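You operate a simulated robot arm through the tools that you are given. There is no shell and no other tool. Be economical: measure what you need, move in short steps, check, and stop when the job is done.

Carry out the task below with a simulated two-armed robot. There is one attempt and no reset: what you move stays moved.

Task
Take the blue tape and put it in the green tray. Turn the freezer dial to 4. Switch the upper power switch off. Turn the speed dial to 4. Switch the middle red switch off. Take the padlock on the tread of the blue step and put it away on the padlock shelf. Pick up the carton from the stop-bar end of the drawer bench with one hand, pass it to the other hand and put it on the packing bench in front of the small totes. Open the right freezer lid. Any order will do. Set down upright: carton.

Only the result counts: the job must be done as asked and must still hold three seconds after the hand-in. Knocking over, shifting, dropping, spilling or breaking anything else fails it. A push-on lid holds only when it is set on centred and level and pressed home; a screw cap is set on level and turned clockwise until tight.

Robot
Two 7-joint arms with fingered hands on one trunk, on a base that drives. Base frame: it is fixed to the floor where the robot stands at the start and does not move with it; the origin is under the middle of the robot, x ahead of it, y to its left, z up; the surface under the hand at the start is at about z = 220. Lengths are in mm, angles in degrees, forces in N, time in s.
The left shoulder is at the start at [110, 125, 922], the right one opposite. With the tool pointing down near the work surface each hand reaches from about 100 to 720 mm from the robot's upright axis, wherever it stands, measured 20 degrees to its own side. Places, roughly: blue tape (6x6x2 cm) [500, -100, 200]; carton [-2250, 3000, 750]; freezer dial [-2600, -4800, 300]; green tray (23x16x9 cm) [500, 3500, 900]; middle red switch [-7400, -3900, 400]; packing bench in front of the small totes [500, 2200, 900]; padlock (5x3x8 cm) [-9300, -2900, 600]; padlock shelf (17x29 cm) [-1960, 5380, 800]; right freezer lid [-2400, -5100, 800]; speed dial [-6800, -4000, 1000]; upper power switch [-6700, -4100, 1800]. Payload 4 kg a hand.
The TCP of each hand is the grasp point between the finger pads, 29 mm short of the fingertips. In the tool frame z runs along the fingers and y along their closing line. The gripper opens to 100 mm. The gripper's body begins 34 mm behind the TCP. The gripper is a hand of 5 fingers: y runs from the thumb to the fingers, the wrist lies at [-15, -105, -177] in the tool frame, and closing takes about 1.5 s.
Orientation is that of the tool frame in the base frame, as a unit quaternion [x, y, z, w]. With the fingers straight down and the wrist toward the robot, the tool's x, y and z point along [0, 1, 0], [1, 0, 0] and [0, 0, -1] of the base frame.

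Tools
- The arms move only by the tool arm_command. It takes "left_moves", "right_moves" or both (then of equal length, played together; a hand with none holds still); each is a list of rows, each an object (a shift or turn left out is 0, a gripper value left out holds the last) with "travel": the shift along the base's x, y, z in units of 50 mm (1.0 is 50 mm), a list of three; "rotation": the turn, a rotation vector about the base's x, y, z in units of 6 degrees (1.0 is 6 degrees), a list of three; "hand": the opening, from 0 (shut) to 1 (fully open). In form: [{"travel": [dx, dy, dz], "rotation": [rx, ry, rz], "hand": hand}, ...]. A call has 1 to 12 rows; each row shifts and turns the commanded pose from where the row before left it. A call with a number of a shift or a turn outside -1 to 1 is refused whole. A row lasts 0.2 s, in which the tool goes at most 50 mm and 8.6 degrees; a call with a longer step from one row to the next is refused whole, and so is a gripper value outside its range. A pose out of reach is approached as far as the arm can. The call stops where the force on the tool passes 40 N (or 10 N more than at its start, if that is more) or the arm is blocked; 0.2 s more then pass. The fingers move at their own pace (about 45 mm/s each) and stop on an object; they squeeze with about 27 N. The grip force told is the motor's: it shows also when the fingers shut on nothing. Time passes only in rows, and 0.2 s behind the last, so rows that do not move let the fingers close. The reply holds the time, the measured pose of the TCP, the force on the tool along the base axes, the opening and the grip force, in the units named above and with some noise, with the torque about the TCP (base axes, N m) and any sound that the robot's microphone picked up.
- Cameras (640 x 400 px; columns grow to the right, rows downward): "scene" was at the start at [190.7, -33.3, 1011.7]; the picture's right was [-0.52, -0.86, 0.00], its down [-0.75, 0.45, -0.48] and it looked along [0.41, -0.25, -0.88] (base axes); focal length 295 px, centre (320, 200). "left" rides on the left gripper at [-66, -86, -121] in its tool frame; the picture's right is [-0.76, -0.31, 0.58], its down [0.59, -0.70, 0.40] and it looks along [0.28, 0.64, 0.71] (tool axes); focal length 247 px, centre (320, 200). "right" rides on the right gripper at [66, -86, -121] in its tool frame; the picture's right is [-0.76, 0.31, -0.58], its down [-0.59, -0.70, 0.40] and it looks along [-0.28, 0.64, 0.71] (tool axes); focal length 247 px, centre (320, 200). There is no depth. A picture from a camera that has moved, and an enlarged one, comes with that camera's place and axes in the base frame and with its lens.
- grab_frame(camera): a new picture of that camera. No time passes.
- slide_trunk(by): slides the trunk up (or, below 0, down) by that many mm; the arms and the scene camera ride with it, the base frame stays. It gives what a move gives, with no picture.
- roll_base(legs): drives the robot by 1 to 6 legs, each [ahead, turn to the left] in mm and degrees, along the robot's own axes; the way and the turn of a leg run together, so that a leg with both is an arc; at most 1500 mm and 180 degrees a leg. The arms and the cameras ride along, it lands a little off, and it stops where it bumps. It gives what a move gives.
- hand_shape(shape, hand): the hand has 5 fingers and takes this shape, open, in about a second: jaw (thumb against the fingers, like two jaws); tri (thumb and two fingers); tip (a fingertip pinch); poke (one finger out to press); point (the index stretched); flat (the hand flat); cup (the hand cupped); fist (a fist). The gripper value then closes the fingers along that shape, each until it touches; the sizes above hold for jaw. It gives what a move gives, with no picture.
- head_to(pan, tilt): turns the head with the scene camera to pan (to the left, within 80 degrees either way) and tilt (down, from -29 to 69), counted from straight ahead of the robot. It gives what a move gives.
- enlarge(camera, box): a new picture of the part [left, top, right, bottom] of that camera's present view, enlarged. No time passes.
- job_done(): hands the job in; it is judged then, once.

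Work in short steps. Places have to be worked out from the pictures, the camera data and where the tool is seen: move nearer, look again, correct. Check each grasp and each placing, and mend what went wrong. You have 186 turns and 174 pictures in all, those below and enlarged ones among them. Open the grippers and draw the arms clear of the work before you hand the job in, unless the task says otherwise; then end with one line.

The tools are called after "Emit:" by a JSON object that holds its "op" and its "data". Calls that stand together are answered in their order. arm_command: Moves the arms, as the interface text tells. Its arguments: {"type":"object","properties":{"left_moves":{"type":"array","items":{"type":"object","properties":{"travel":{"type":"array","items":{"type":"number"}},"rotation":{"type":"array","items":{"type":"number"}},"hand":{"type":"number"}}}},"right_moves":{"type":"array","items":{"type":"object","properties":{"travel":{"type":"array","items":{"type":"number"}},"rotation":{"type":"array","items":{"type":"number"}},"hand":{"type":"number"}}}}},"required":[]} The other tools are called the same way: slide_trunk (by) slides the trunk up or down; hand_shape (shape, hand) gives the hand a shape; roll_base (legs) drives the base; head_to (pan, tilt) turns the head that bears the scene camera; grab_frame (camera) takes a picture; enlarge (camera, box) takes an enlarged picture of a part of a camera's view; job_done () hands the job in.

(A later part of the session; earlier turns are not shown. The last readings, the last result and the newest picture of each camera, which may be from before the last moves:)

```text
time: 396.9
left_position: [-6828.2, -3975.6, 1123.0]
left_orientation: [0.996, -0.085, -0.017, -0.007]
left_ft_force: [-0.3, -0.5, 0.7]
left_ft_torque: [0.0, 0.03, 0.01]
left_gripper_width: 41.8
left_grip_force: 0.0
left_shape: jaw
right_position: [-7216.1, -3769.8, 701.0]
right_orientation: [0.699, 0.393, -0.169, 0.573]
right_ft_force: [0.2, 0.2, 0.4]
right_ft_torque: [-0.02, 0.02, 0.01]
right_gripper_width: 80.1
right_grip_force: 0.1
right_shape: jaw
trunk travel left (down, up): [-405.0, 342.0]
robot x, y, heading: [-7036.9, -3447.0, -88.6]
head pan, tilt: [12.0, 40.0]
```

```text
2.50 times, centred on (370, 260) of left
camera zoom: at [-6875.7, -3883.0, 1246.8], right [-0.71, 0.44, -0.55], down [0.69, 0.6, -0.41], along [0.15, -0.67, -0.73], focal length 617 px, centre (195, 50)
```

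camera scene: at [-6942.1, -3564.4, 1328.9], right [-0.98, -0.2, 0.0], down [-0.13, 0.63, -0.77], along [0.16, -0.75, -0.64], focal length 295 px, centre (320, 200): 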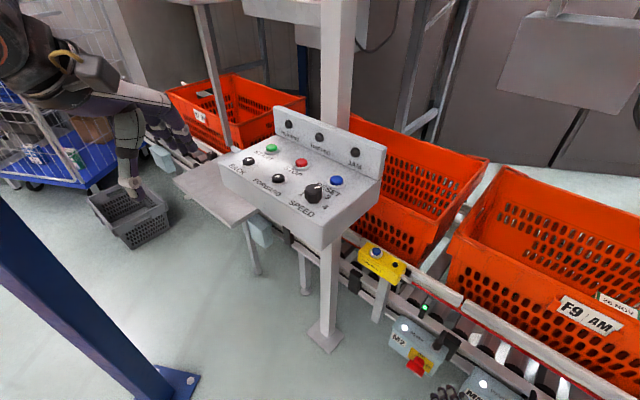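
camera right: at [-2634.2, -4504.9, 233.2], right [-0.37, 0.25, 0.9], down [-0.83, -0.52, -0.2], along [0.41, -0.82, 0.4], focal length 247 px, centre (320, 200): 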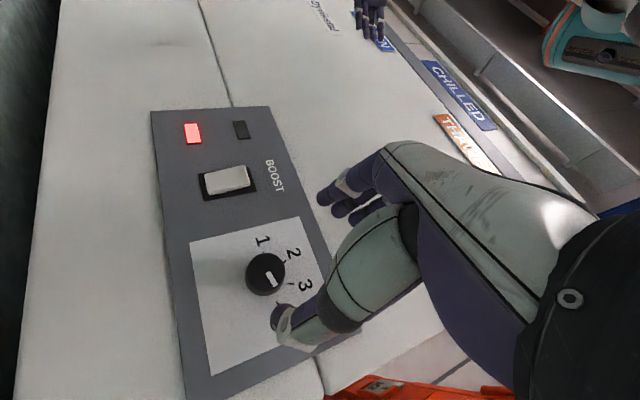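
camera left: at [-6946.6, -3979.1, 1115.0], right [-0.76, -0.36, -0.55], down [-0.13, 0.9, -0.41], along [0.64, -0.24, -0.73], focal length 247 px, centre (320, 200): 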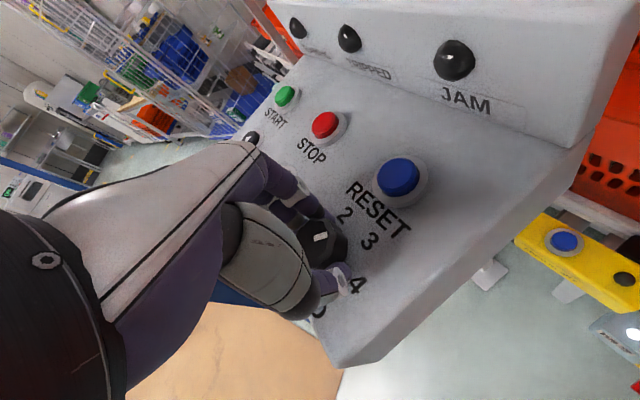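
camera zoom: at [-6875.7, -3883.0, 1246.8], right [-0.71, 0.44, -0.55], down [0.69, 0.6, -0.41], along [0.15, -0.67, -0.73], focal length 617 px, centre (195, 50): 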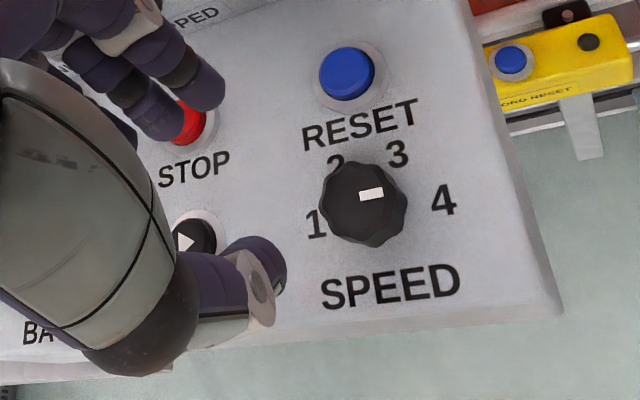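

The speed dial now points to 4. Next is M5: I retract and raise the left hand, lower the trunk and look at M5 with the head.

Emit:
{"op": "arm_command", "data": {"left_moves": [{"travel": [0.1, 0.8, 0.5]}, {"travel": [0.1, 0.8, 0.5]}, {"travel": [0.1, 0.8, 0.5]}, {"travel": [0.1, 0.8, 0.5]}, {"travel": [0.1, 0.8, 0.5]}]}}

Emit:
{"op": "slide_trunk", "data": {"by": -380}}

Emit:
{"op": "head_to", "data": {"pan": -30, "tilt": 45}}

Emit:
{"op": "grab_frame", "data": {"camera": "scene"}}

Emit:
{"op": "grab_frame", "data": {"camera": "right"}}

```text
time: 398.1
left_position: [-6801.8, -3773.2, 1246.5]
left_orientation: [0.996, -0.085, -0.017, -0.008]
left_ft_force: [-1.5, -0.4, 0.3]
left_ft_torque: [-0.02, 0.0, -0.04]
left_gripper_width: 41.9
left_grip_force: 0.1
left_shape: jaw
right_position: [-7216.5, -3768.6, 700.9]
right_orientation: [0.699, 0.392, -0.17, 0.573]
right_ft_force: [0.2, -0.2, -0.1]
right_ft_torque: [0.03, 0.01, 0.0]
right_gripper_width: 80.0
right_grip_force: 0.0
right_shape: jaw
trunk travel left (down, up): [-405.0, 342.0]
robot x, y, heading: [-7038.2, -3435.6, -88.4]
head pan, tilt: [12.0, 40.0]
```

```text
time: 401.8
left_position: [-6801.8, -3800.9, 850.3]
left_orientation: [0.995, -0.083, -0.022, -0.05]
left_ft_force: [0.6, -0.3, -0.1]
left_ft_torque: [-0.05, 0.0, 0.0]
left_gripper_width: 41.8
left_grip_force: 0.0
left_shape: jaw
right_position: [-7217.0, -3769.3, 321.3]
right_orientation: [0.699, 0.393, -0.169, 0.573]
right_ft_force: [-0.5, 0.6, -0.1]
right_ft_torque: [0.04, -0.01, 0.0]
right_gripper_width: 80.1
right_grip_force: 0.0
right_shape: jaw
trunk travel left (down, up): [-25.0, 722.0]
robot x, y, heading: [-7036.1, -3438.6, -88.7]
head pan, tilt: [12.0, 40.0]
```

```text
time: 402.9
left_position: [-6801.1, -3801.5, 851.2]
left_orientation: [0.995, -0.085, -0.022, -0.049]
left_ft_force: [0.3, -0.6, 0.3]
left_ft_torque: [-0.01, -0.01, 0.02]
left_gripper_width: 41.5
left_grip_force: 0.2
left_shape: jaw
right_position: [-7215.7, -3769.8, 320.0]
right_orientation: [0.7, 0.391, -0.167, 0.574]
right_ft_force: [0.2, 0.3, -0.4]
right_ft_torque: [0.0, -0.03, 0.01]
right_gripper_width: 79.8
right_grip_force: 0.0
right_shape: jaw
trunk travel left (down, up): [-25.0, 722.0]
robot x, y, heading: [-7040.4, -3443.7, -88.5]
head pan, tilt: [-30.0, 45.0]
```

```text
45 pictures are left
camera scene: at [-7071.4, -3693.3, 925.6], right [-0.88, 0.48, 0.0], down [0.34, 0.62, -0.71], along [-0.34, -0.62, -0.71], focal length 295 px, centre (320, 200)
```

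scene: 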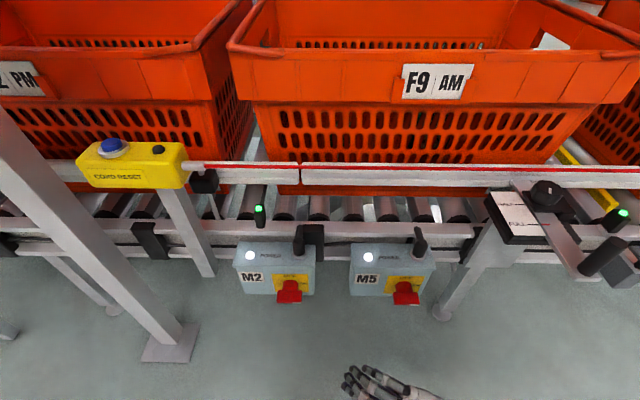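

```text
44 pictures are left
camera right: at [-7264.4, -3630.1, 253.3], right [-0.38, 0.26, 0.89], down [-0.81, -0.56, -0.18], along [0.45, -0.79, 0.42], focal length 247 px, centre (320, 200)
```

right: 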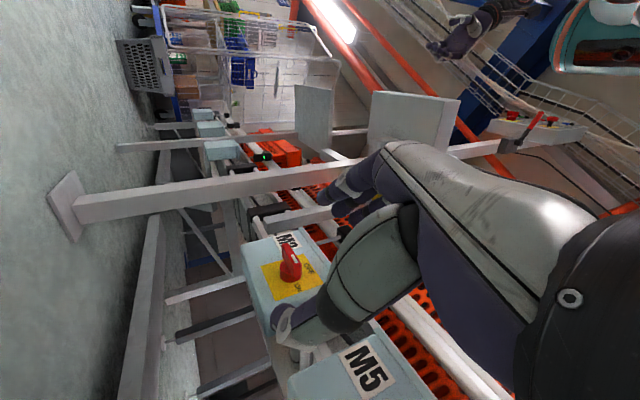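

M2 and M5 are side by side. I enlarge them.

Emit:
{"op": "enlarge", "data": {"camera": "scene", "box": [225, 225, 445, 315]}}

```text
2.91 times, centred on (335, 270) of scene
camera zoom: at [-7071.4, -3693.3, 925.6], right [-0.88, 0.48, 0.0], down [0.34, 0.62, -0.71], along [-0.34, -0.62, -0.71], focal length 857 px, centre (276, -4)
```

zoom: 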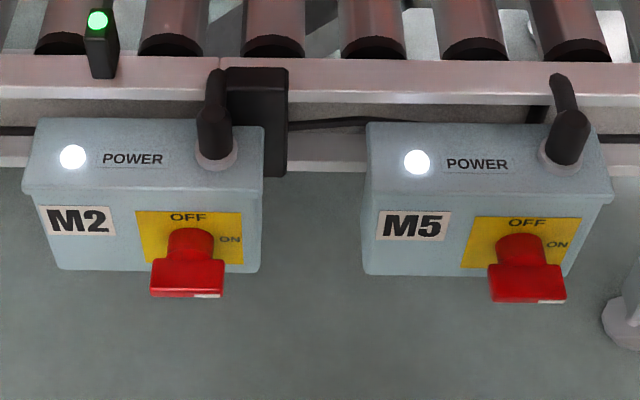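

M5's red bar is horizontal (ON), OFF is up: 90° counter-clockwise. Lever ≈(-7373, -3865, 360). I shift the base right by ~185 mm and set the right hand pointing forward with thumb below, so its jaws close on the bar vertically.

Emit:
{"op": "roll_base", "data": {"legs": [[-200, 0], [0, 30], [-370, 0], [0, -31], [440, 0]]}}

Emit:
{"op": "arm_command", "data": {"right_moves": [{"rotation": [0.169, -0.89, -0.555], "travel": [0, 0.1, 0.2], "hand": 1}, {"rotation": [0.169, -0.89, -0.555], "travel": [0, 0.1, 0.2]}, {"rotation": [0.169, -0.89, -0.555], "travel": [0, 0.1, 0.2]}, {"rotation": [0.169, -0.89, -0.555]}, {"rotation": [0.169, -0.89, -0.555]}, {"rotation": [0.169, -0.89, -0.555]}, {"rotation": [0.169, -0.89, -0.555]}, {"rotation": [0.169, -0.89, -0.555]}, {}]}}

Emit:
{"op": "grab_frame", "data": {"camera": "right"}}

```text
time: 411.8
left_position: [-6990.7, -3734.8, 848.7]
left_orientation: [0.995, -0.086, -0.022, -0.049]
left_ft_force: [0.1, -0.2, -0.1]
left_ft_torque: [0.0, 0.03, -0.02]
left_gripper_width: 42.0
left_grip_force: 0.0
left_shape: jaw
right_position: [-7406.0, -3700.9, 320.6]
right_orientation: [0.7, 0.391, -0.169, 0.573]
right_ft_force: [0.4, -0.3, -0.4]
right_ft_torque: [0.04, 0.02, 0.03]
right_gripper_width: 79.9
right_grip_force: 0.0
right_shape: jaw
trunk travel left (down, up): [-25.0, 722.0]
robot x, y, heading: [-7223.7, -3375.5, -88.7]
head pan, tilt: [-30.0, 45.0]
```

```text
time: 413.8
left_position: [-6990.9, -3733.1, 850.2]
left_orientation: [0.995, -0.087, -0.022, -0.05]
left_ft_force: [0.2, -0.7, -0.7]
left_ft_torque: [0.0, 0.02, 0.01]
left_gripper_width: 42.0
left_grip_force: 0.0
left_shape: jaw
right_position: [-7406.1, -3685.9, 350.4]
right_orientation: [0.821, 0.0, -0.002, 0.571]
right_ft_force: [-0.4, -0.2, -0.4]
right_ft_torque: [-0.03, 0.01, 0.0]
right_gripper_width: 99.9
right_grip_force: 0.0
right_shape: jaw
trunk travel left (down, up): [-25.0, 722.0]
robot x, y, heading: [-7225.0, -3372.2, -89.1]
head pan, tilt: [-30.0, 45.0]
```

```text
42 pictures are left
camera right: at [-7340.0, -3543.0, 311.9], right [-0.75, 0.44, 0.49], down [-0.59, -0.13, -0.8], along [-0.29, -0.89, 0.36], focal length 247 px, centre (320, 200)
```

right: 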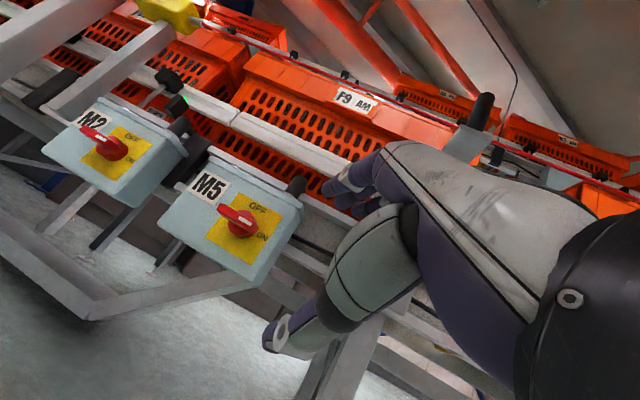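

Orientation is exact. Lever centre ≈(-7368, -3862, 358). I align in front of it with a 60 mm opening and check.

Emit:
{"op": "arm_command", "data": {"right_moves": [{"travel": [0.38, -0.5, 0.14], "hand": 0.6}, {"travel": [0.38, -0.5, 0.14]}, {"travel": [0, -0.8, 0]}, {}]}}

Emit:
{"op": "grab_frame", "data": {"camera": "right"}}

```text
time: 414.8
left_position: [-6992.2, -3734.2, 850.2]
left_orientation: [0.995, -0.087, -0.022, -0.049]
left_ft_force: [-0.3, 0.4, -0.5]
left_ft_torque: [0.01, 0.02, 0.0]
left_gripper_width: 41.8
left_grip_force: 0.1
left_shape: jaw
right_position: [-7369.4, -3779.3, 364.0]
right_orientation: [0.82, 0.0, -0.003, 0.572]
right_ft_force: [0.2, -1.0, 0.6]
right_ft_torque: [0.02, 0.01, 0.02]
right_gripper_width: 60.1
right_grip_force: 0.0
right_shape: jaw
trunk travel left (down, up): [-25.0, 722.0]
robot x, y, heading: [-7222.2, -3374.3, -89.3]
head pan, tilt: [-30.0, 45.0]
```

```text
41 pictures are left
camera right: at [-7303.4, -3636.0, 324.4], right [-0.75, 0.44, 0.49], down [-0.59, -0.13, -0.8], along [-0.28, -0.89, 0.36], focal length 247 px, centre (320, 200)
```

right: 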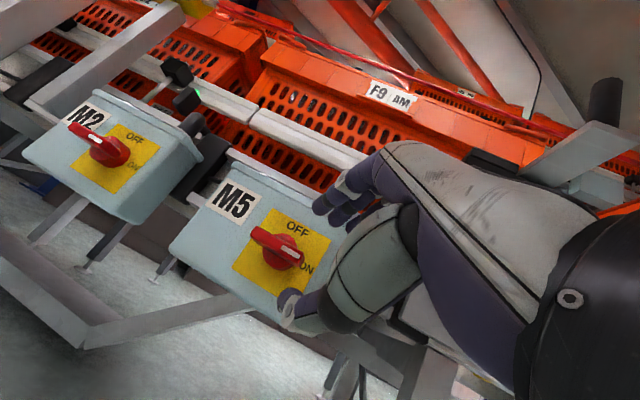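

Slight correction (+5 x, -4 z), then advance onto the bar and close.

Emit:
{"op": "arm_command", "data": {"right_moves": [{"travel": [0.1, -0.5, -0.08]}, {"travel": [0, -0.5, 0]}, {"travel": [0, -0.3, 0]}, {"hand": 0}, {}, {}, {}, {}, {}, {}]}}

Emit:
{"op": "grab_frame", "data": {"camera": "right"}}

```text
time: 417.0
left_position: [-6991.1, -3736.0, 849.3]
left_orientation: [0.995, -0.085, -0.022, -0.05]
left_ft_force: [-0.2, 0.5, -0.2]
left_ft_torque: [-0.04, 0.01, 0.0]
left_gripper_width: 42.0
left_grip_force: 0.0
left_shape: jaw
right_position: [-7363.6, -3840.9, 359.4]
right_orientation: [0.82, 0.001, -0.003, 0.572]
right_ft_force: [-0.7, -2.3, -3.5]
right_ft_torque: [-0.07, 0.07, 0.0]
right_gripper_width: 13.8
right_grip_force: 27.2
right_shape: jaw
trunk travel left (down, up): [-25.0, 722.0]
robot x, y, heading: [-7225.1, -3371.7, -88.8]
head pan, tilt: [-30.0, 45.0]
```

```text
40 pictures are left
camera right: at [-7298.5, -3697.9, 321.2], right [-0.75, 0.44, 0.49], down [-0.59, -0.13, -0.79], along [-0.28, -0.89, 0.36], focal length 247 px, centre (320, 200)
```

right: 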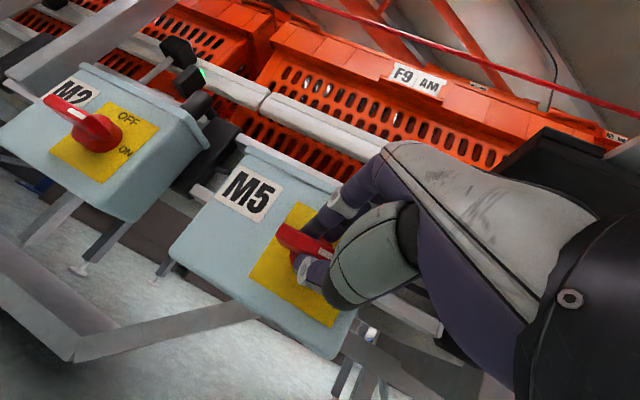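

Gripped on the bar (13.8 mm). I turn counter-clockwise 72° first.

Emit:
{"op": "arm_command", "data": {"right_moves": [{"rotation": [0, 1, 0]}, {"rotation": [0, 1, 0]}, {"rotation": [0, 1, 0]}, {"rotation": [0, 1, 0]}, {"rotation": [0, 1, 0]}, {"rotation": [0, 1, 0]}, {"rotation": [0, 1, 0]}, {"rotation": [0, 1, 0]}, {"rotation": [0, 1, 0]}, {"rotation": [0, 1, 0]}, {"rotation": [0, 1, 0]}, {"rotation": [0, 1, 0]}]}}

Emit:
{"op": "arm_command", "data": {"right_moves": [{"rotation": [0, 1, 0]}, {"rotation": [0, 1, 0]}, {"rotation": [0, 1, 0]}, {}]}}

Emit:
{"op": "enlarge", "data": {"camera": "scene", "box": [200, 180, 440, 330]}}

```text
time: 419.6
left_position: [-6990.3, -3733.7, 849.2]
left_orientation: [0.995, -0.086, -0.021, -0.05]
left_ft_force: [-0.3, -0.7, -0.5]
left_ft_torque: [0.02, 0.02, 0.0]
left_gripper_width: 42.0
left_grip_force: 0.0
left_shape: jaw
right_position: [-7363.1, -3841.0, 360.2]
right_orientation: [0.663, 0.338, -0.485, 0.46]
right_ft_force: [2.6, 14.0, -13.2]
right_ft_torque: [0.47, -0.05, -0.01]
right_gripper_width: 15.4
right_grip_force: 26.4
right_shape: jaw
trunk travel left (down, up): [-25.0, 722.0]
robot x, y, heading: [-7222.7, -3369.4, -88.7]
head pan, tilt: [-30.0, 45.0]
```

```text
time: 420.6
left_position: [-6991.3, -3735.8, 848.6]
left_orientation: [0.995, -0.086, -0.023, -0.05]
left_ft_force: [-0.4, -0.6, 0.5]
left_ft_torque: [-0.03, -0.02, 0.02]
left_gripper_width: 41.8
left_grip_force: 0.1
left_shape: jaw
right_position: [-7362.3, -3840.9, 361.6]
right_orientation: [-0.577, -0.405, 0.583, -0.404]
right_ft_force: [2.9, 17.0, -11.5]
right_ft_torque: [0.44, -0.05, -0.24]
right_gripper_width: 17.1
right_grip_force: 26.9
right_shape: jaw
trunk travel left (down, up): [-25.0, 722.0]
robot x, y, heading: [-7226.3, -3376.3, -88.8]
head pan, tilt: [-30.0, 45.0]
```

```text
2.67 times, centred on (320, 255) of scene
camera zoom: at [-7260.2, -3625.3, 925.5], right [-0.88, 0.48, 0.0], down [0.34, 0.62, -0.71], along [-0.34, -0.62, -0.71], focal length 786 px, centre (320, 53)
```

zoom: 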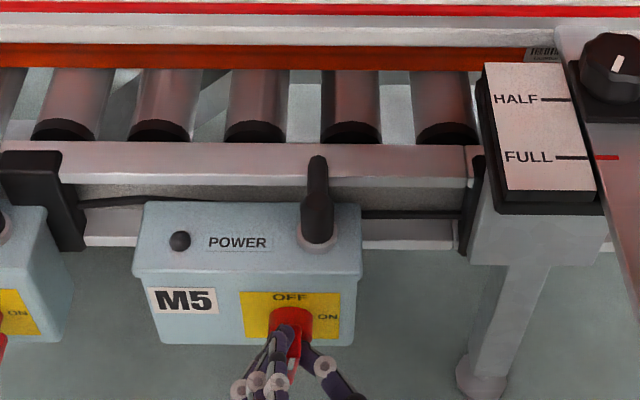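

The POWER lamp is off: M5 is OFF. I release, withdraw, raise the trunk, and move toward the upper panel (which faces about 30° to +x), planning to use the left hand there.

Emit:
{"op": "arm_command", "data": {"right_moves": [{"hand": 0.7}, {}, {}, {}, {"travel": [0, 0.7, 0]}, {"travel": [0, 0.8, 0]}, {"travel": [0, 0.8, 0.3]}, {"travel": [0, 0.8, 0.3]}]}}

Emit:
{"op": "roll_base", "data": {"legs": [[-150, 0]]}}

Emit:
{"op": "slide_trunk", "data": {"by": 400}}

Emit:
{"op": "slide_trunk", "data": {"by": 300}}

Emit:
{"op": "roll_base", "data": {"legs": [[0, 80], [460, 0], [0, -91], [150, 0]]}}

Emit:
{"op": "head_to", "data": {"pan": 10, "tilt": 0}}

Emit:
{"op": "grab_frame", "data": {"camera": "scene"}}

```text
time: 422.4
left_position: [-6990.3, -3734.2, 849.5]
left_orientation: [0.995, -0.086, -0.022, -0.05]
left_ft_force: [-0.2, -0.6, -1.0]
left_ft_torque: [-0.02, 0.01, 0.0]
left_gripper_width: 41.7
left_grip_force: 0.1
left_shape: jaw
right_position: [-7361.3, -3679.2, 392.0]
right_orientation: [-0.577, -0.405, 0.582, -0.405]
right_ft_force: [-0.9, -0.2, -0.4]
right_ft_torque: [-0.03, 0.02, -0.02]
right_gripper_width: 69.6
right_grip_force: 0.0
right_shape: jaw
trunk travel left (down, up): [-25.0, 722.0]
robot x, y, heading: [-7225.7, -3372.6, -89.0]
head pan, tilt: [-30.0, 45.0]
```

```text
time: 423.8
left_position: [-6994.5, -3581.4, 849.9]
left_orientation: [0.995, -0.088, -0.022, -0.05]
left_ft_force: [-0.5, 0.2, 0.0]
left_ft_torque: [0.05, 0.04, -0.01]
left_gripper_width: 41.9
left_grip_force: 0.0
left_shape: jaw
right_position: [-7364.1, -3526.9, 391.1]
right_orientation: [-0.579, -0.404, 0.583, -0.403]
right_ft_force: [-0.8, -0.2, 0.2]
right_ft_torque: [0.0, 0.0, 0.02]
right_gripper_width: 69.8
right_grip_force: 0.1
right_shape: jaw
trunk travel left (down, up): [-25.0, 722.0]
robot x, y, heading: [-7226.1, -3220.0, -89.1]
head pan, tilt: [-30.0, 45.0]
```

```text
time: 427.6
left_position: [-6994.6, -3581.8, 1249.7]
left_orientation: [0.995, -0.088, -0.022, -0.05]
left_ft_force: [-0.8, 0.3, -0.3]
left_ft_torque: [0.01, 0.02, -0.01]
left_gripper_width: 41.8
left_grip_force: 0.1
left_shape: jaw
right_position: [-7364.5, -3527.3, 789.2]
right_orientation: [-0.58, -0.404, 0.581, -0.404]
right_ft_force: [0.3, -0.3, 0.2]
right_ft_torque: [0.02, 0.01, 0.0]
right_gripper_width: 69.8
right_grip_force: 0.1
right_shape: jaw
trunk travel left (down, up): [-425.0, 322.0]
robot x, y, heading: [-7227.1, -3218.4, -89.3]
head pan, tilt: [-30.0, 45.0]
```

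```text
time: 430.6
left_position: [-6993.8, -3581.1, 1548.6]
left_orientation: [0.995, -0.088, -0.022, -0.05]
left_ft_force: [-0.4, -0.6, 0.0]
left_ft_torque: [0.0, -0.01, -0.01]
left_gripper_width: 41.9
left_grip_force: 0.1
left_shape: jaw
right_position: [-7365.9, -3526.9, 1089.1]
right_orientation: [-0.58, -0.404, 0.582, -0.403]
right_ft_force: [-0.4, -0.3, 0.3]
right_ft_torque: [0.0, 0.0, 0.02]
right_gripper_width: 69.8
right_grip_force: 0.1
right_shape: jaw
trunk travel left (down, up): [-725.0, 22.0]
robot x, y, heading: [-7231.4, -3220.4, -89.2]
head pan, tilt: [-30.0, 45.0]
```

```text
time: 441.7
left_position: [-6695.4, -3858.8, 1550.2]
left_orientation: [0.974, -0.222, -0.014, -0.051]
left_ft_force: [0.1, 0.3, -0.1]
left_ft_torque: [-0.06, 0.02, 0.03]
left_gripper_width: 41.9
left_grip_force: 0.1
left_shape: jaw
right_position: [-7040.1, -3708.1, 1089.7]
right_orientation: [-0.627, -0.322, 0.632, -0.322]
right_ft_force: [-0.2, -0.3, 0.7]
right_ft_torque: [0.02, -0.02, 0.03]
right_gripper_width: 69.4
right_grip_force: 0.1
right_shape: jaw
trunk travel left (down, up): [-725.0, 22.0]
robot x, y, heading: [-6823.5, -3451.0, -104.2]
head pan, tilt: [-30.0, 45.0]
```

```text
time: 442.9
left_position: [-6697.1, -3862.6, 1550.6]
left_orientation: [0.974, -0.221, -0.015, -0.052]
left_ft_force: [-0.1, 0.3, 0.2]
left_ft_torque: [-0.01, 0.06, 0.02]
left_gripper_width: 42.0
left_grip_force: 0.0
left_shape: jaw
right_position: [-7040.6, -3711.2, 1090.1]
right_orientation: [-0.628, -0.322, 0.632, -0.32]
right_ft_force: [0.9, 0.7, 0.1]
right_ft_torque: [-0.03, -0.01, -0.03]
right_gripper_width: 69.4
right_grip_force: 0.0
right_shape: jaw
trunk travel left (down, up): [-725.0, 22.0]
robot x, y, heading: [-6822.8, -3449.4, -104.6]
head pan, tilt: [10.0, 0.0]
```

```text
38 pictures are left
camera scene: at [-6838.3, -3565.5, 1714.0], right [-1.0, 0.08, 0.0], down [0.0, 0.0, -1.0], along [-0.08, -1.0, 0.0], focal length 295 px, centre (320, 200)
```

scene: 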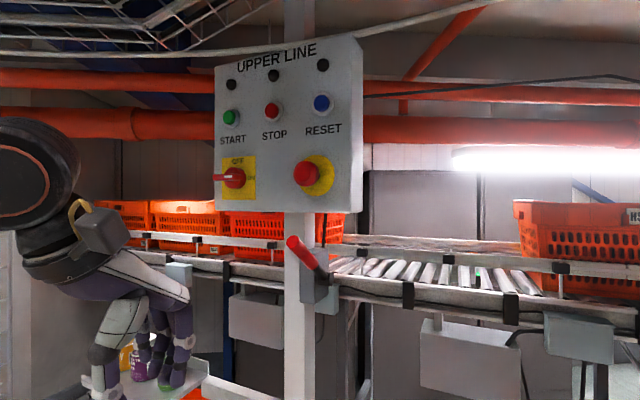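

The switch is at about (-6727, -4089, 1750), and the panel faces 28° toward +x. I turn the left hand to point at the panel: pitch up first, then roll so its jaws close along the bar's length.

Emit:
{"op": "arm_command", "data": {"left_moves": [{"rotation": [-0.96, 0.453, 0], "travel": [0, 0.1, 0.3], "hand": 1}, {"rotation": [-0.96, 0.453, 0], "travel": [0, 0.1, 0.3]}, {"rotation": [-0.96, 0.453, 0], "travel": [0, 0, 0.3]}, {"rotation": [-0.96, 0.453, 0], "travel": [0, 0, 0.3]}, {"rotation": [-0.96, 0.453, 0], "travel": [0, 0, 0.3]}, {"rotation": [-0.96, 0.453, 0], "travel": [0, 0, 0.3]}, {"rotation": [-0.96, 0.453, 0], "travel": [0, 0, 0.3]}, {"rotation": [-0.96, 0.453, 0], "travel": [0, 0, 0.3]}, {"rotation": [-0.96, 0.453, 0], "travel": [0, 0, 0.3]}, {"rotation": [-0.96, 0.453, 0], "travel": [0, 0, 0.3]}, {"rotation": [-0.96, 0.453, 0], "travel": [0, 0, 0.3]}, {"rotation": [-0.96, 0.453, 0], "travel": [0, 0, 0.3]}]}}

Emit:
{"op": "arm_command", "data": {"left_moves": [{"rotation": [-0.96, 0.453, 0]}, {"rotation": [-0.96, 0.453, 0]}, {"rotation": [-0.96, 0.453, 0]}, {"rotation": [-0.467, -0.885, 0]}, {"rotation": [-0.467, -0.885, 0]}, {"rotation": [-0.467, -0.885, 0]}, {"rotation": [-0.467, -0.885, 0]}, {"rotation": [-0.467, -0.885, 0]}, {"rotation": [-0.467, -0.885, 0]}, {"rotation": [-0.467, -0.885, 0]}, {"rotation": [-0.467, -0.885, 0]}]}}

```text
time: 445.5
left_position: [-6689.1, -3872.6, 1752.6]
left_orientation: [0.79, -0.196, -0.145, 0.562]
left_ft_force: [0.0, -0.1, 0.9]
left_ft_torque: [0.0, -0.05, 0.03]
left_gripper_width: 99.8
left_grip_force: 0.1
left_shape: jaw
left hand out of reach, approached as far as the arm can: row 8, 9, 10, 11, 12
right_position: [-7039.8, -3709.8, 1089.5]
right_orientation: [-0.628, -0.322, 0.632, -0.321]
right_ft_force: [-0.9, -0.8, -0.5]
right_ft_torque: [0.0, -0.01, 0.0]
right_gripper_width: 69.7
right_grip_force: 0.0
right_shape: jaw
trunk travel left (down, up): [-725.0, 22.0]
robot x, y, heading: [-6824.2, -3450.6, -104.3]
head pan, tilt: [10.0, 0.0]
```

```text
time: 447.9
left_position: [-6685.2, -3889.4, 1765.4]
left_orientation: [0.557, -0.438, 0.126, 0.694]
left_ft_force: [0.5, 0.1, 1.2]
left_ft_torque: [-0.03, -0.01, 0.02]
left_gripper_width: 99.8
left_grip_force: 0.0
left_shape: jaw
left hand out of reach, approached as far as the arm can: row 1, 2, 3
right_position: [-7040.2, -3709.9, 1089.9]
right_orientation: [-0.628, -0.322, 0.632, -0.321]
right_ft_force: [0.2, -0.7, 0.0]
right_ft_torque: [-0.02, 0.03, 0.0]
right_gripper_width: 69.8
right_grip_force: 0.1
right_shape: jaw
trunk travel left (down, up): [-725.0, 22.0]
robot x, y, heading: [-6823.5, -3452.8, -104.2]
head pan, tilt: [10.0, 0.0]
```

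The pointing direction is exact. I finish the roll (42° more) while approaching to a pre-grasp, then look.

Emit:
{"op": "arm_command", "data": {"left_moves": [{"rotation": [-0.467, -0.885, 0], "travel": [0, -0.2, -0.04]}, {"rotation": [-0.467, -0.885, 0], "travel": [0, -0.2, -0.04]}, {"rotation": [-0.467, -0.885, 0], "travel": [0, -0.2, -0.04]}, {"rotation": [-0.467, -0.885, 0], "travel": [0, -0.2, -0.04]}, {"rotation": [-0.467, -0.885, 0], "travel": [0, -0.2, -0.04]}, {"rotation": [-0.467, -0.885, 0], "travel": [0, -0.2, -0.04]}, {"rotation": [-0.467, -0.885, 0], "travel": [0, -0.2, -0.04]}, {}]}}

Emit:
{"op": "grab_frame", "data": {"camera": "left"}}

Emit:
{"op": "enlarge", "data": {"camera": "scene", "box": [150, 110, 390, 260]}}

```text
time: 449.7
left_position: [-6684.5, -3958.7, 1752.4]
left_orientation: [-0.363, 0.609, -0.367, -0.602]
left_ft_force: [0.5, 0.3, 0.1]
left_ft_torque: [0.01, 0.01, -0.02]
left_gripper_width: 99.7
left_grip_force: 0.0
left_shape: jaw
right_position: [-7040.7, -3709.7, 1090.6]
right_orientation: [-0.628, -0.322, 0.632, -0.321]
right_ft_force: [0.2, -0.4, -0.7]
right_ft_torque: [-0.01, 0.0, -0.02]
right_gripper_width: 69.9
right_grip_force: 0.0
right_shape: jaw
trunk travel left (down, up): [-725.0, 22.0]
robot x, y, heading: [-6822.4, -3446.6, -104.6]
head pan, tilt: [10.0, 0.0]
```

```text
37 pictures are left
camera left: at [-6552.3, -3892.7, 1688.2], right [0.01, -0.65, -0.76], down [0.43, -0.68, 0.59], along [-0.9, -0.33, 0.27], focal length 247 px, centre (320, 200)
```

left: 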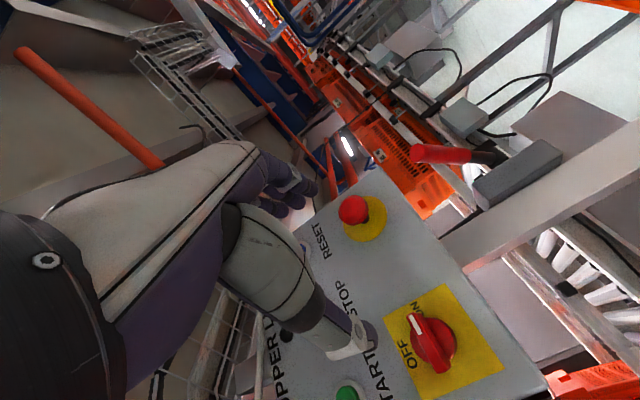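

```text
2.67 times, centred on (270, 185) of scene
camera zoom: at [-6837.7, -3565.0, 1714.1], right [-1.0, 0.08, 0.0], down [0.0, 0.0, -1.0], along [-0.08, -1.0, 0.0], focal length 786 px, centre (453, 240)
```

zoom: 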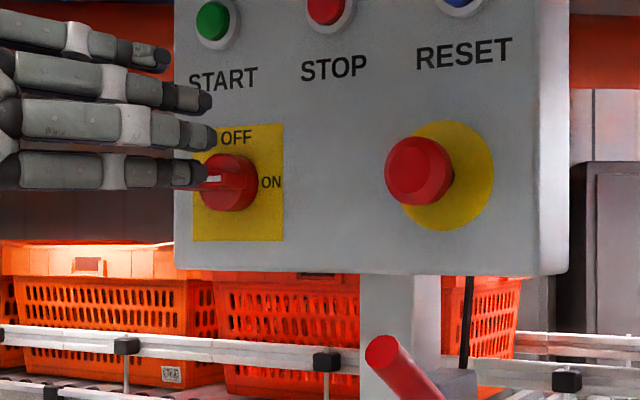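

Triangulated again: the lever is at about (-6722, -4160, 1757). I move to 75 mm in front, centred on it, and check.

Emit:
{"op": "arm_command", "data": {"left_moves": [{"travel": [0.02, -0.84, 0.03]}, {"travel": [0.02, -0.84, 0.03]}, {"travel": [0.02, -0.84, 0.03]}, {}]}}

Emit:
{"op": "grab_frame", "data": {"camera": "left"}}

```text
time: 450.7
left_position: [-6680.9, -4086.5, 1758.1]
left_orientation: [-0.363, 0.609, -0.366, -0.602]
left_ft_force: [0.6, 1.2, 1.1]
left_ft_torque: [0.03, -0.02, 0.02]
left_gripper_width: 99.8
left_grip_force: 0.0
left_shape: jaw
right_position: [-7039.5, -3709.3, 1090.0]
right_orientation: [-0.628, -0.322, 0.632, -0.321]
right_ft_force: [0.0, 0.4, -0.1]
right_ft_torque: [0.0, -0.02, 0.02]
right_gripper_width: 69.6
right_grip_force: 0.1
right_shape: jaw
trunk travel left (down, up): [-725.0, 22.0]
robot x, y, heading: [-6823.6, -3453.4, -104.3]
head pan, tilt: [10.0, 0.0]
```

```text
35 pictures are left
camera left: at [-6549.8, -4019.9, 1695.3], right [0.01, -0.65, -0.76], down [0.43, -0.68, 0.59], along [-0.9, -0.33, 0.27], focal length 247 px, centre (320, 200)
```

left: 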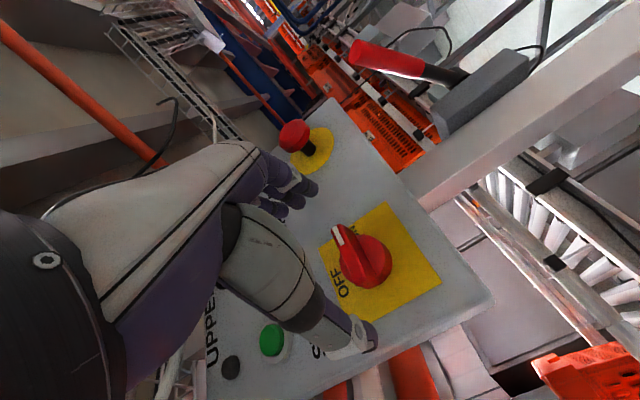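

Bar centre ≈(-6722, -4150, 1756). I advance 58 mm along the tool axis with a small lateral correction and close on the bar's ends.

Emit:
{"op": "arm_command", "data": {"left_moves": [{"travel": [-0.33, -0.48, -0.02]}, {"travel": [-0.33, -0.48, -0.02]}, {"hand": 0}, {}, {}, {}, {}, {}, {}]}}

Emit:
{"op": "grab_frame", "data": {"camera": "left"}}

```text
time: 452.7
left_position: [-6709.0, -4133.7, 1756.1]
left_orientation: [-0.363, 0.607, -0.367, -0.604]
left_ft_force: [12.4, 3.8, 2.3]
left_ft_torque: [-0.03, 0.1, -1.21]
left_gripper_width: 51.5
left_grip_force: 26.9
left_shape: jaw
right_position: [-7036.9, -3709.0, 1090.9]
right_orientation: [-0.627, -0.322, 0.633, -0.321]
right_ft_force: [-0.4, -0.8, 0.5]
right_ft_torque: [0.02, 0.0, -0.02]
right_gripper_width: 69.7
right_grip_force: 0.1
right_shape: jaw
trunk travel left (down, up): [-725.0, 22.0]
robot x, y, heading: [-6825.9, -3454.6, -104.3]
head pan, tilt: [10.0, 0.0]
```

```text
34 pictures are left
camera left: at [-6577.4, -4066.4, 1690.7], right [0.01, -0.65, -0.76], down [0.43, -0.68, 0.59], along [-0.9, -0.33, 0.28], focal length 247 px, centre (320, 200)
```

left: 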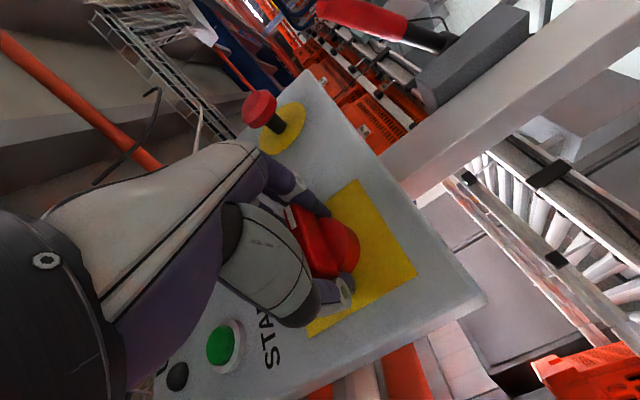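

Gripped along its 51 mm length. I turn counter-clockwise.

Emit:
{"op": "arm_command", "data": {"left_moves": [{"rotation": [0.467, 0.885, 0]}, {"rotation": [0.467, 0.885, 0]}, {"rotation": [0.467, 0.885, 0]}, {"rotation": [0.467, 0.885, 0]}, {"rotation": [0.467, 0.885, 0]}, {"rotation": [0.467, 0.885, 0]}, {"rotation": [0.467, 0.885, 0]}, {"rotation": [0.467, 0.885, 0]}, {"rotation": [0.467, 0.885, 0]}, {"rotation": [0.467, 0.885, 0]}, {"rotation": [0.467, 0.885, 0]}, {"rotation": [0.467, 0.885, 0]}]}}

Emit:
{"op": "arm_command", "data": {"left_moves": [{"rotation": [0.467, 0.885, 0]}, {"rotation": [0.467, 0.885, 0]}, {"rotation": [0.467, 0.885, 0]}, {}]}}

Emit:
{"op": "grab_frame", "data": {"camera": "left"}}

```text
time: 455.3
left_position: [-6712.4, -4088.5, 1850.4]
left_orientation: [0.657, -0.292, -0.04, 0.694]
left_ft_force: [-0.5, -0.2, 0.1]
left_ft_torque: [0.01, 0.04, -0.02]
left_gripper_width: 32.7
left_grip_force: 26.9
left_shape: jaw
left hand out of reach, approached as far as the arm can: row 3, 4, 5, 6, 7, 8, 9, 10
right_position: [-7038.8, -3711.0, 1089.7]
right_orientation: [-0.628, -0.321, 0.631, -0.321]
right_ft_force: [-0.6, -0.1, 0.1]
right_ft_torque: [0.02, -0.01, 0.0]
right_gripper_width: 69.9
right_grip_force: 0.0
right_shape: jaw
trunk travel left (down, up): [-725.0, 22.0]
robot x, y, heading: [-6823.5, -3450.8, -104.5]
head pan, tilt: [10.0, 0.0]
```

```text
time: 456.3
left_position: [-6713.6, -4090.0, 1851.4]
left_orientation: [0.694, -0.189, -0.152, 0.678]
left_ft_force: [-1.1, -0.5, 0.1]
left_ft_torque: [0.02, -0.02, 0.0]
left_gripper_width: 32.6
left_grip_force: 27.3
left_shape: jaw
right_position: [-7039.2, -3710.2, 1090.3]
right_orientation: [-0.629, -0.321, 0.631, -0.321]
right_ft_force: [0.5, 0.0, -0.2]
right_ft_torque: [0.01, 0.0, 0.01]
right_gripper_width: 69.6
right_grip_force: 0.0
right_shape: jaw
trunk travel left (down, up): [-725.0, 22.0]
robot x, y, heading: [-6826.4, -3451.0, -104.7]
head pan, tilt: [10.0, 0.0]
```

```text
33 pictures are left
camera left: at [-6711.3, -3950.7, 1766.6], right [-0.92, -0.15, -0.36], down [0.37, -0.62, -0.69], along [-0.12, -0.77, 0.63], focal length 247 px, centre (320, 200)
```

left: 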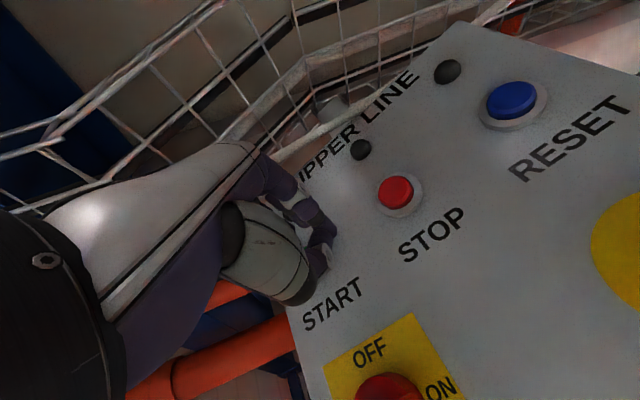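

The arm hit a limit and slid upward off the lever, ending around the START button. I open and back straight off, then look.

Emit:
{"op": "arm_command", "data": {"left_moves": [{"hand": 0.7}, {}, {}, {}, {"travel": [0.3, 0.55, 0]}, {"travel": [0.4, 0.75, 0]}, {"travel": [0.4, 0.75, -0.2]}, {}]}}

Emit:
{"op": "enlarge", "data": {"camera": "scene", "box": [180, 20, 420, 220]}}

```text
time: 458.1
left_position: [-6661.1, -3985.6, 1841.2]
left_orientation: [0.695, -0.19, -0.15, 0.677]
left_ft_force: [-0.1, -0.6, -0.1]
left_ft_torque: [-0.03, 0.0, 0.01]
left_gripper_width: 69.8
left_grip_force: 0.1
left_shape: jaw
right_position: [-7040.3, -3709.9, 1089.6]
right_orientation: [-0.628, -0.322, 0.631, -0.322]
right_ft_force: [-0.4, -0.9, -0.1]
right_ft_torque: [0.01, -0.01, 0.02]
right_gripper_width: 69.8
right_grip_force: 0.1
right_shape: jaw
trunk travel left (down, up): [-725.0, 22.0]
robot x, y, heading: [-6824.8, -3450.3, -104.7]
head pan, tilt: [10.0, 0.0]
```

```text
2.00 times, centred on (300, 120) of scene
camera zoom: at [-6839.1, -3566.5, 1714.0], right [-1.0, 0.08, 0.0], down [0.0, 0.0, -1.0], along [-0.08, -1.0, 0.0], focal length 590 px, centre (360, 360)
```

zoom: 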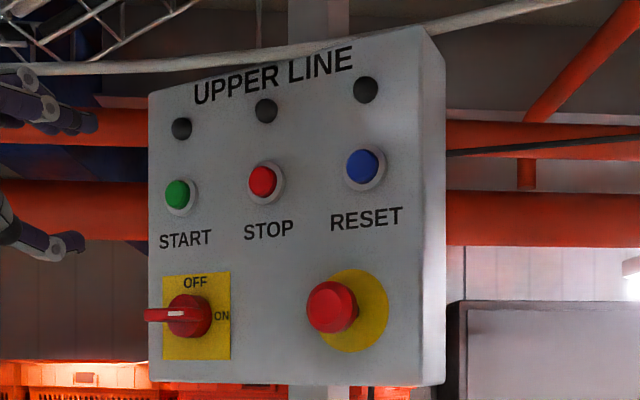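

Still ON, and the panel looks undisturbed. New approach: with the left hand in "point" shape, push the bar's left end straight down (which turns it counter-clockwise). I set up in front of it.

Emit:
{"op": "hand_shape", "data": {"hand": "left", "shape": "point"}}

Emit:
{"op": "arm_command", "data": {"left_moves": [{"travel": [-0.03, -0.2, -0.8]}, {"travel": [-0.03, -0.2, -0.8]}, {"travel": [-0.03, -0.5, -0.7]}, {"travel": [-0.03, -0.5, -0.55]}, {"travel": [0, -0.5, 0]}, {}]}}

Emit:
{"op": "grab_frame", "data": {"camera": "left"}}

Emit:
{"op": "enlarge", "data": {"camera": "scene", "box": [160, 120, 320, 220]}}

```text
time: 459.0
left_position: [-6658.6, -3983.9, 1842.2]
left_orientation: [0.694, -0.189, -0.151, 0.678]
left_ft_force: [-0.4, -0.1, -0.3]
left_ft_torque: [0.0, -0.05, -0.03]
left_gripper_width: 93.1
left_grip_force: 0.0
left_shape: point
right_position: [-7040.3, -3709.2, 1090.9]
right_orientation: [-0.628, -0.322, 0.632, -0.322]
right_ft_force: [-0.7, 0.6, -0.2]
right_ft_torque: [0.02, -0.03, -0.02]
right_gripper_width: 69.7
right_grip_force: 0.1
right_shape: jaw
trunk travel left (down, up): [-725.0, 22.0]
robot x, y, heading: [-6826.7, -3445.4, -104.8]
head pan, tilt: [10.0, 0.0]
```

```text
time: 460.4
left_position: [-6662.2, -4079.2, 1701.8]
left_orientation: [0.694, -0.19, -0.151, 0.678]
left_ft_force: [0.2, 0.4, 0.6]
left_ft_torque: [-0.01, -0.01, -0.01]
left_gripper_width: 93.3
left_grip_force: 0.0
left_shape: point
right_position: [-7038.9, -3709.2, 1090.3]
right_orientation: [-0.627, -0.322, 0.632, -0.322]
right_ft_force: [0.2, 0.1, 0.6]
right_ft_torque: [-0.01, -0.02, -0.01]
right_gripper_width: 69.6
right_grip_force: 0.1
right_shape: jaw
trunk travel left (down, up): [-725.0, 22.0]
robot x, y, heading: [-6825.1, -3451.6, -104.3]
head pan, tilt: [10.0, 0.0]
```

```text
31 pictures are left
camera left: at [-6659.7, -3942.0, 1616.4], right [-0.92, -0.15, -0.36], down [0.38, -0.62, -0.69], along [-0.12, -0.77, 0.63], focal length 247 px, centre (320, 200)
```

left: 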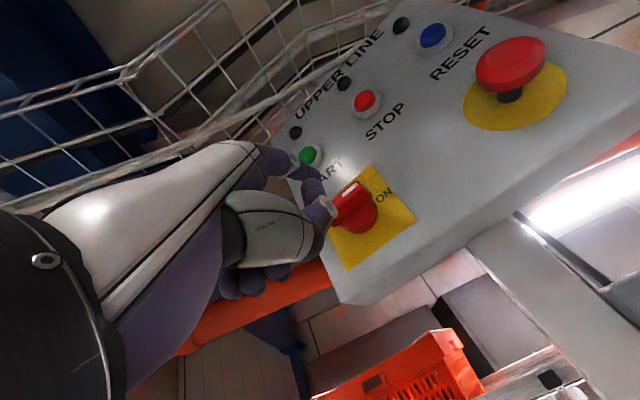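

```text
4.00 times, centred on (240, 170) of scene
camera zoom: at [-6837.4, -3564.6, 1714.1], right [-1.0, 0.08, 0.0], down [0.0, 0.0, -1.0], along [-0.08, -1.0, 0.0], focal length 1179 px, centre (640, 320)
```

zoom: 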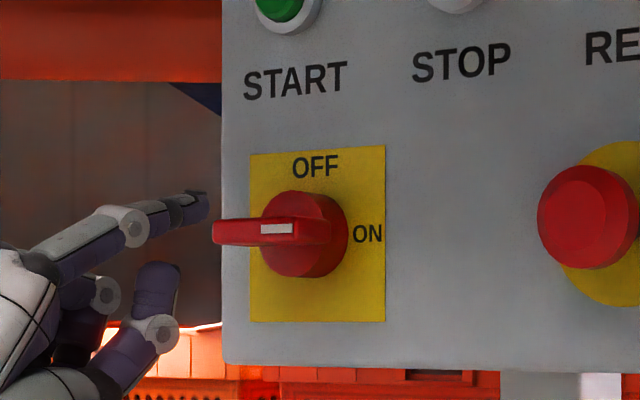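

The index tip is just ahead of and centred on the bar. I shift it 22 mm left and up slightly, then forward 50 mm so it lies over the bar's left end, and check.

Emit:
{"op": "arm_command", "data": {"left_moves": [{"travel": [0.4, -0.21, 0.26]}, {"travel": [-0.235, -0.44, 0]}, {"travel": [-0.235, -0.44, 0]}, {}]}}

Emit:
{"op": "enlarge", "data": {"camera": "scene", "box": [160, 120, 320, 220]}}

```text
time: 461.4
left_position: [-6668.1, -4136.5, 1717.4]
left_orientation: [0.694, -0.188, -0.15, 0.679]
left_ft_force: [0.2, 0.1, -0.2]
left_ft_torque: [0.03, -0.01, -0.02]
left_gripper_width: 0.0
left_grip_force: 0.1
left_shape: point
right_position: [-7039.2, -3709.8, 1090.4]
right_orientation: [-0.627, -0.322, 0.632, -0.321]
right_ft_force: [-0.1, 0.2, 0.2]
right_ft_torque: [-0.07, 0.0, -0.01]
right_gripper_width: 69.8
right_grip_force: 0.2
right_shape: jaw
trunk travel left (down, up): [-725.0, 22.0]
robot x, y, heading: [-6825.3, -3447.8, -104.1]
head pan, tilt: [10.0, 0.0]
```

```text
4.00 times, centred on (240, 170) of scene
camera zoom: at [-6837.0, -3564.7, 1714.1], right [-1.0, 0.08, 0.0], down [0.0, 0.0, -1.0], along [-0.08, -1.0, 0.0], focal length 1179 px, centre (640, 320)
```

zoom: 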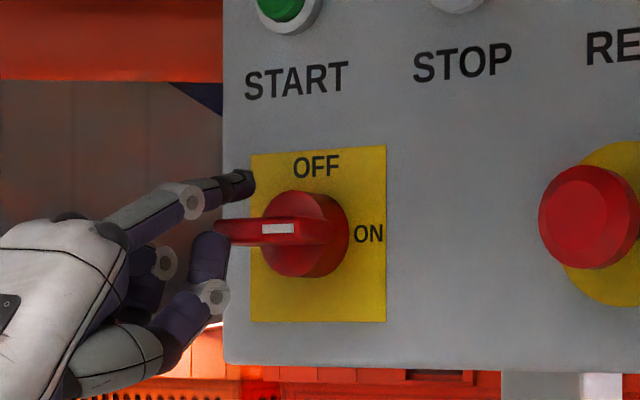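

The index is over the bar's left end with the thumb below it. I push down in small steps.

Emit:
{"op": "arm_command", "data": {"left_moves": [{"travel": [0, 0, -0.25]}, {"travel": [0, 0, -0.25]}, {"travel": [0, 0, -0.25]}, {"travel": [0, 0, -0.25]}, {}]}}

Emit:
{"op": "enlarge", "data": {"camera": "scene", "box": [160, 120, 320, 220]}}

```text
time: 462.6
left_position: [-6668.6, -4139.2, 1664.6]
left_orientation: [0.694, -0.189, -0.151, 0.678]
left_ft_force: [-0.1, -0.5, 0.2]
left_ft_torque: [0.01, 0.03, 0.01]
left_gripper_width: 0.0
left_grip_force: 0.1
left_shape: point
right_position: [-7040.3, -3709.2, 1090.5]
right_orientation: [-0.628, -0.322, 0.632, -0.321]
right_ft_force: [-0.4, 0.4, -0.7]
right_ft_torque: [0.03, 0.0, 0.01]
right_gripper_width: 70.1
right_grip_force: 0.1
right_shape: jaw
trunk travel left (down, up): [-725.0, 22.0]
robot x, y, heading: [-6822.0, -3450.6, -104.4]
head pan, tilt: [10.0, 0.0]
```

```text
4.00 times, centred on (240, 170) of scene
camera zoom: at [-6838.1, -3565.2, 1714.1], right [-1.0, 0.08, 0.0], down [0.0, 0.0, -1.0], along [-0.08, -1.0, 0.0], focal length 1179 px, centre (640, 320)
```

zoom: 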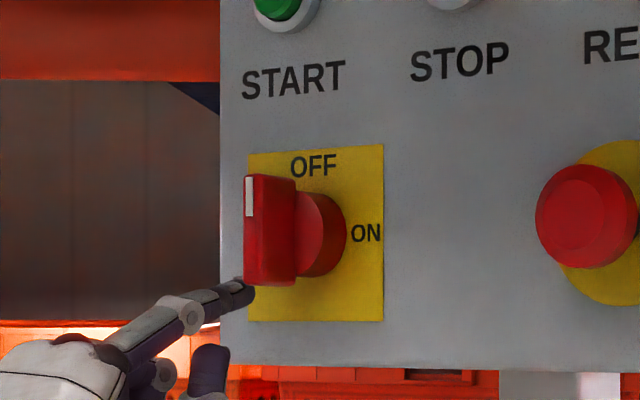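

The lever is vertical with its mark at OFF. I withdraw the hand and head west toward the blue step at about (-9200, -2950).

Emit:
{"op": "arm_command", "data": {"left_moves": [{"travel": [0.4, 0.75, 0]}, {"travel": [0.4, 0.75, -0.2]}, {"travel": [0.4, 0.75, -0.2]}]}}

Emit:
{"op": "roll_base", "data": {"legs": [[-700, 0], [0, -76], [1400, 0]]}}

Emit:
{"op": "slide_trunk", "data": {"by": -300}}

Emit:
{"op": "head_to", "data": {"pan": 5, "tilt": 28}}

Emit:
{"op": "grab_frame", "data": {"camera": "scene"}}

```text
time: 463.4
left_position: [-6606.7, -4020.3, 1647.1]
left_orientation: [0.693, -0.19, -0.151, 0.679]
left_ft_force: [-0.5, 0.3, -0.5]
left_ft_torque: [0.02, -0.06, 0.01]
left_gripper_width: 0.0
left_grip_force: 0.2
left_shape: point
right_position: [-7038.3, -3709.8, 1091.2]
right_orientation: [-0.628, -0.323, 0.631, -0.321]
right_ft_force: [0.1, -0.3, -1.2]
right_ft_torque: [0.03, 0.01, -0.01]
right_gripper_width: 70.1
right_grip_force: 0.0
right_shape: jaw
trunk travel left (down, up): [-725.0, 22.0]
robot x, y, heading: [-6825.4, -3449.8, -104.5]
head pan, tilt: [10.0, 0.0]
```

```text
time: 477.0
left_position: [-8528.1, -3171.7, 1645.8]
left_orientation: [-0.441, 0.568, 0.528, -0.452]
left_ft_force: [0.3, 0.4, -0.4]
left_ft_torque: [-0.02, -0.03, 0.0]
left_gripper_width: 0.0
left_grip_force: 0.1
left_shape: point
right_position: [-8346.6, -2672.3, 1090.1]
right_orientation: [-0.696, 0.12, 0.698, 0.123]
right_ft_force: [0.3, 0.1, 0.3]
right_ft_torque: [-0.03, 0.02, 0.0]
right_gripper_width: 69.7
right_grip_force: 0.0
right_shape: jaw
trunk travel left (down, up): [-725.0, 22.0]
robot x, y, heading: [-8037.4, -2811.3, -178.5]
head pan, tilt: [10.0, 0.0]
```

```text
time: 480.0
left_position: [-8526.8, -3171.4, 1346.0]
left_orientation: [-0.44, 0.569, 0.528, -0.451]
left_ft_force: [0.5, 0.2, 0.0]
left_ft_torque: [-0.03, 0.01, 0.01]
left_gripper_width: 0.0
left_grip_force: 0.0
left_shape: point
right_position: [-8347.2, -2671.2, 790.0]
right_orientation: [-0.695, 0.12, 0.698, 0.124]
right_ft_force: [0.7, 0.6, -0.1]
right_ft_torque: [0.02, -0.01, 0.0]
right_gripper_width: 69.7
right_grip_force: 0.1
right_shape: jaw
trunk travel left (down, up): [-425.0, 322.0]
robot x, y, heading: [-8038.8, -2804.1, -178.3]
head pan, tilt: [10.0, 0.0]
```

```text
time: 481.0
left_position: [-8527.1, -3172.7, 1344.9]
left_orientation: [-0.441, 0.568, 0.528, -0.452]
left_ft_force: [-0.5, 0.6, 0.0]
left_ft_torque: [-0.05, -0.04, -0.03]
left_gripper_width: 0.2
left_grip_force: 0.1
left_shape: point
right_position: [-8346.2, -2671.4, 790.9]
right_orientation: [-0.696, 0.12, 0.697, 0.124]
right_ft_force: [-0.5, -0.6, 0.0]
right_ft_torque: [-0.02, 0.02, -0.01]
right_gripper_width: 69.8
right_grip_force: 0.0
right_shape: jaw
trunk travel left (down, up): [-425.0, 322.0]
robot x, y, heading: [-8033.7, -2809.0, -178.5]
head pan, tilt: [5.0, 28.0]
```

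```text
27 pictures are left
camera scene: at [-8171.4, -2817.6, 1367.7], right [-0.12, 0.99, 0.0], down [0.47, 0.05, -0.88], along [-0.88, -0.1, -0.47], focal length 295 px, centre (320, 200)
```

scene: 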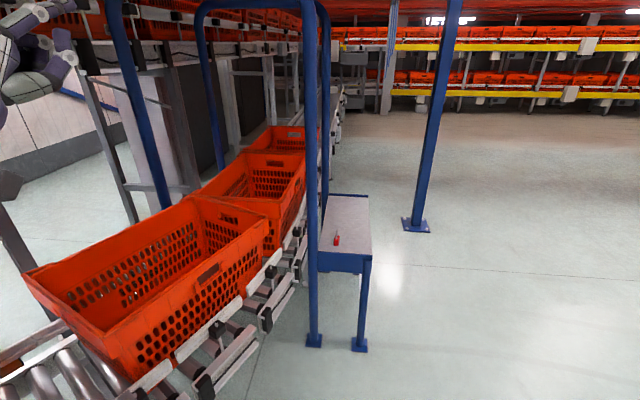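

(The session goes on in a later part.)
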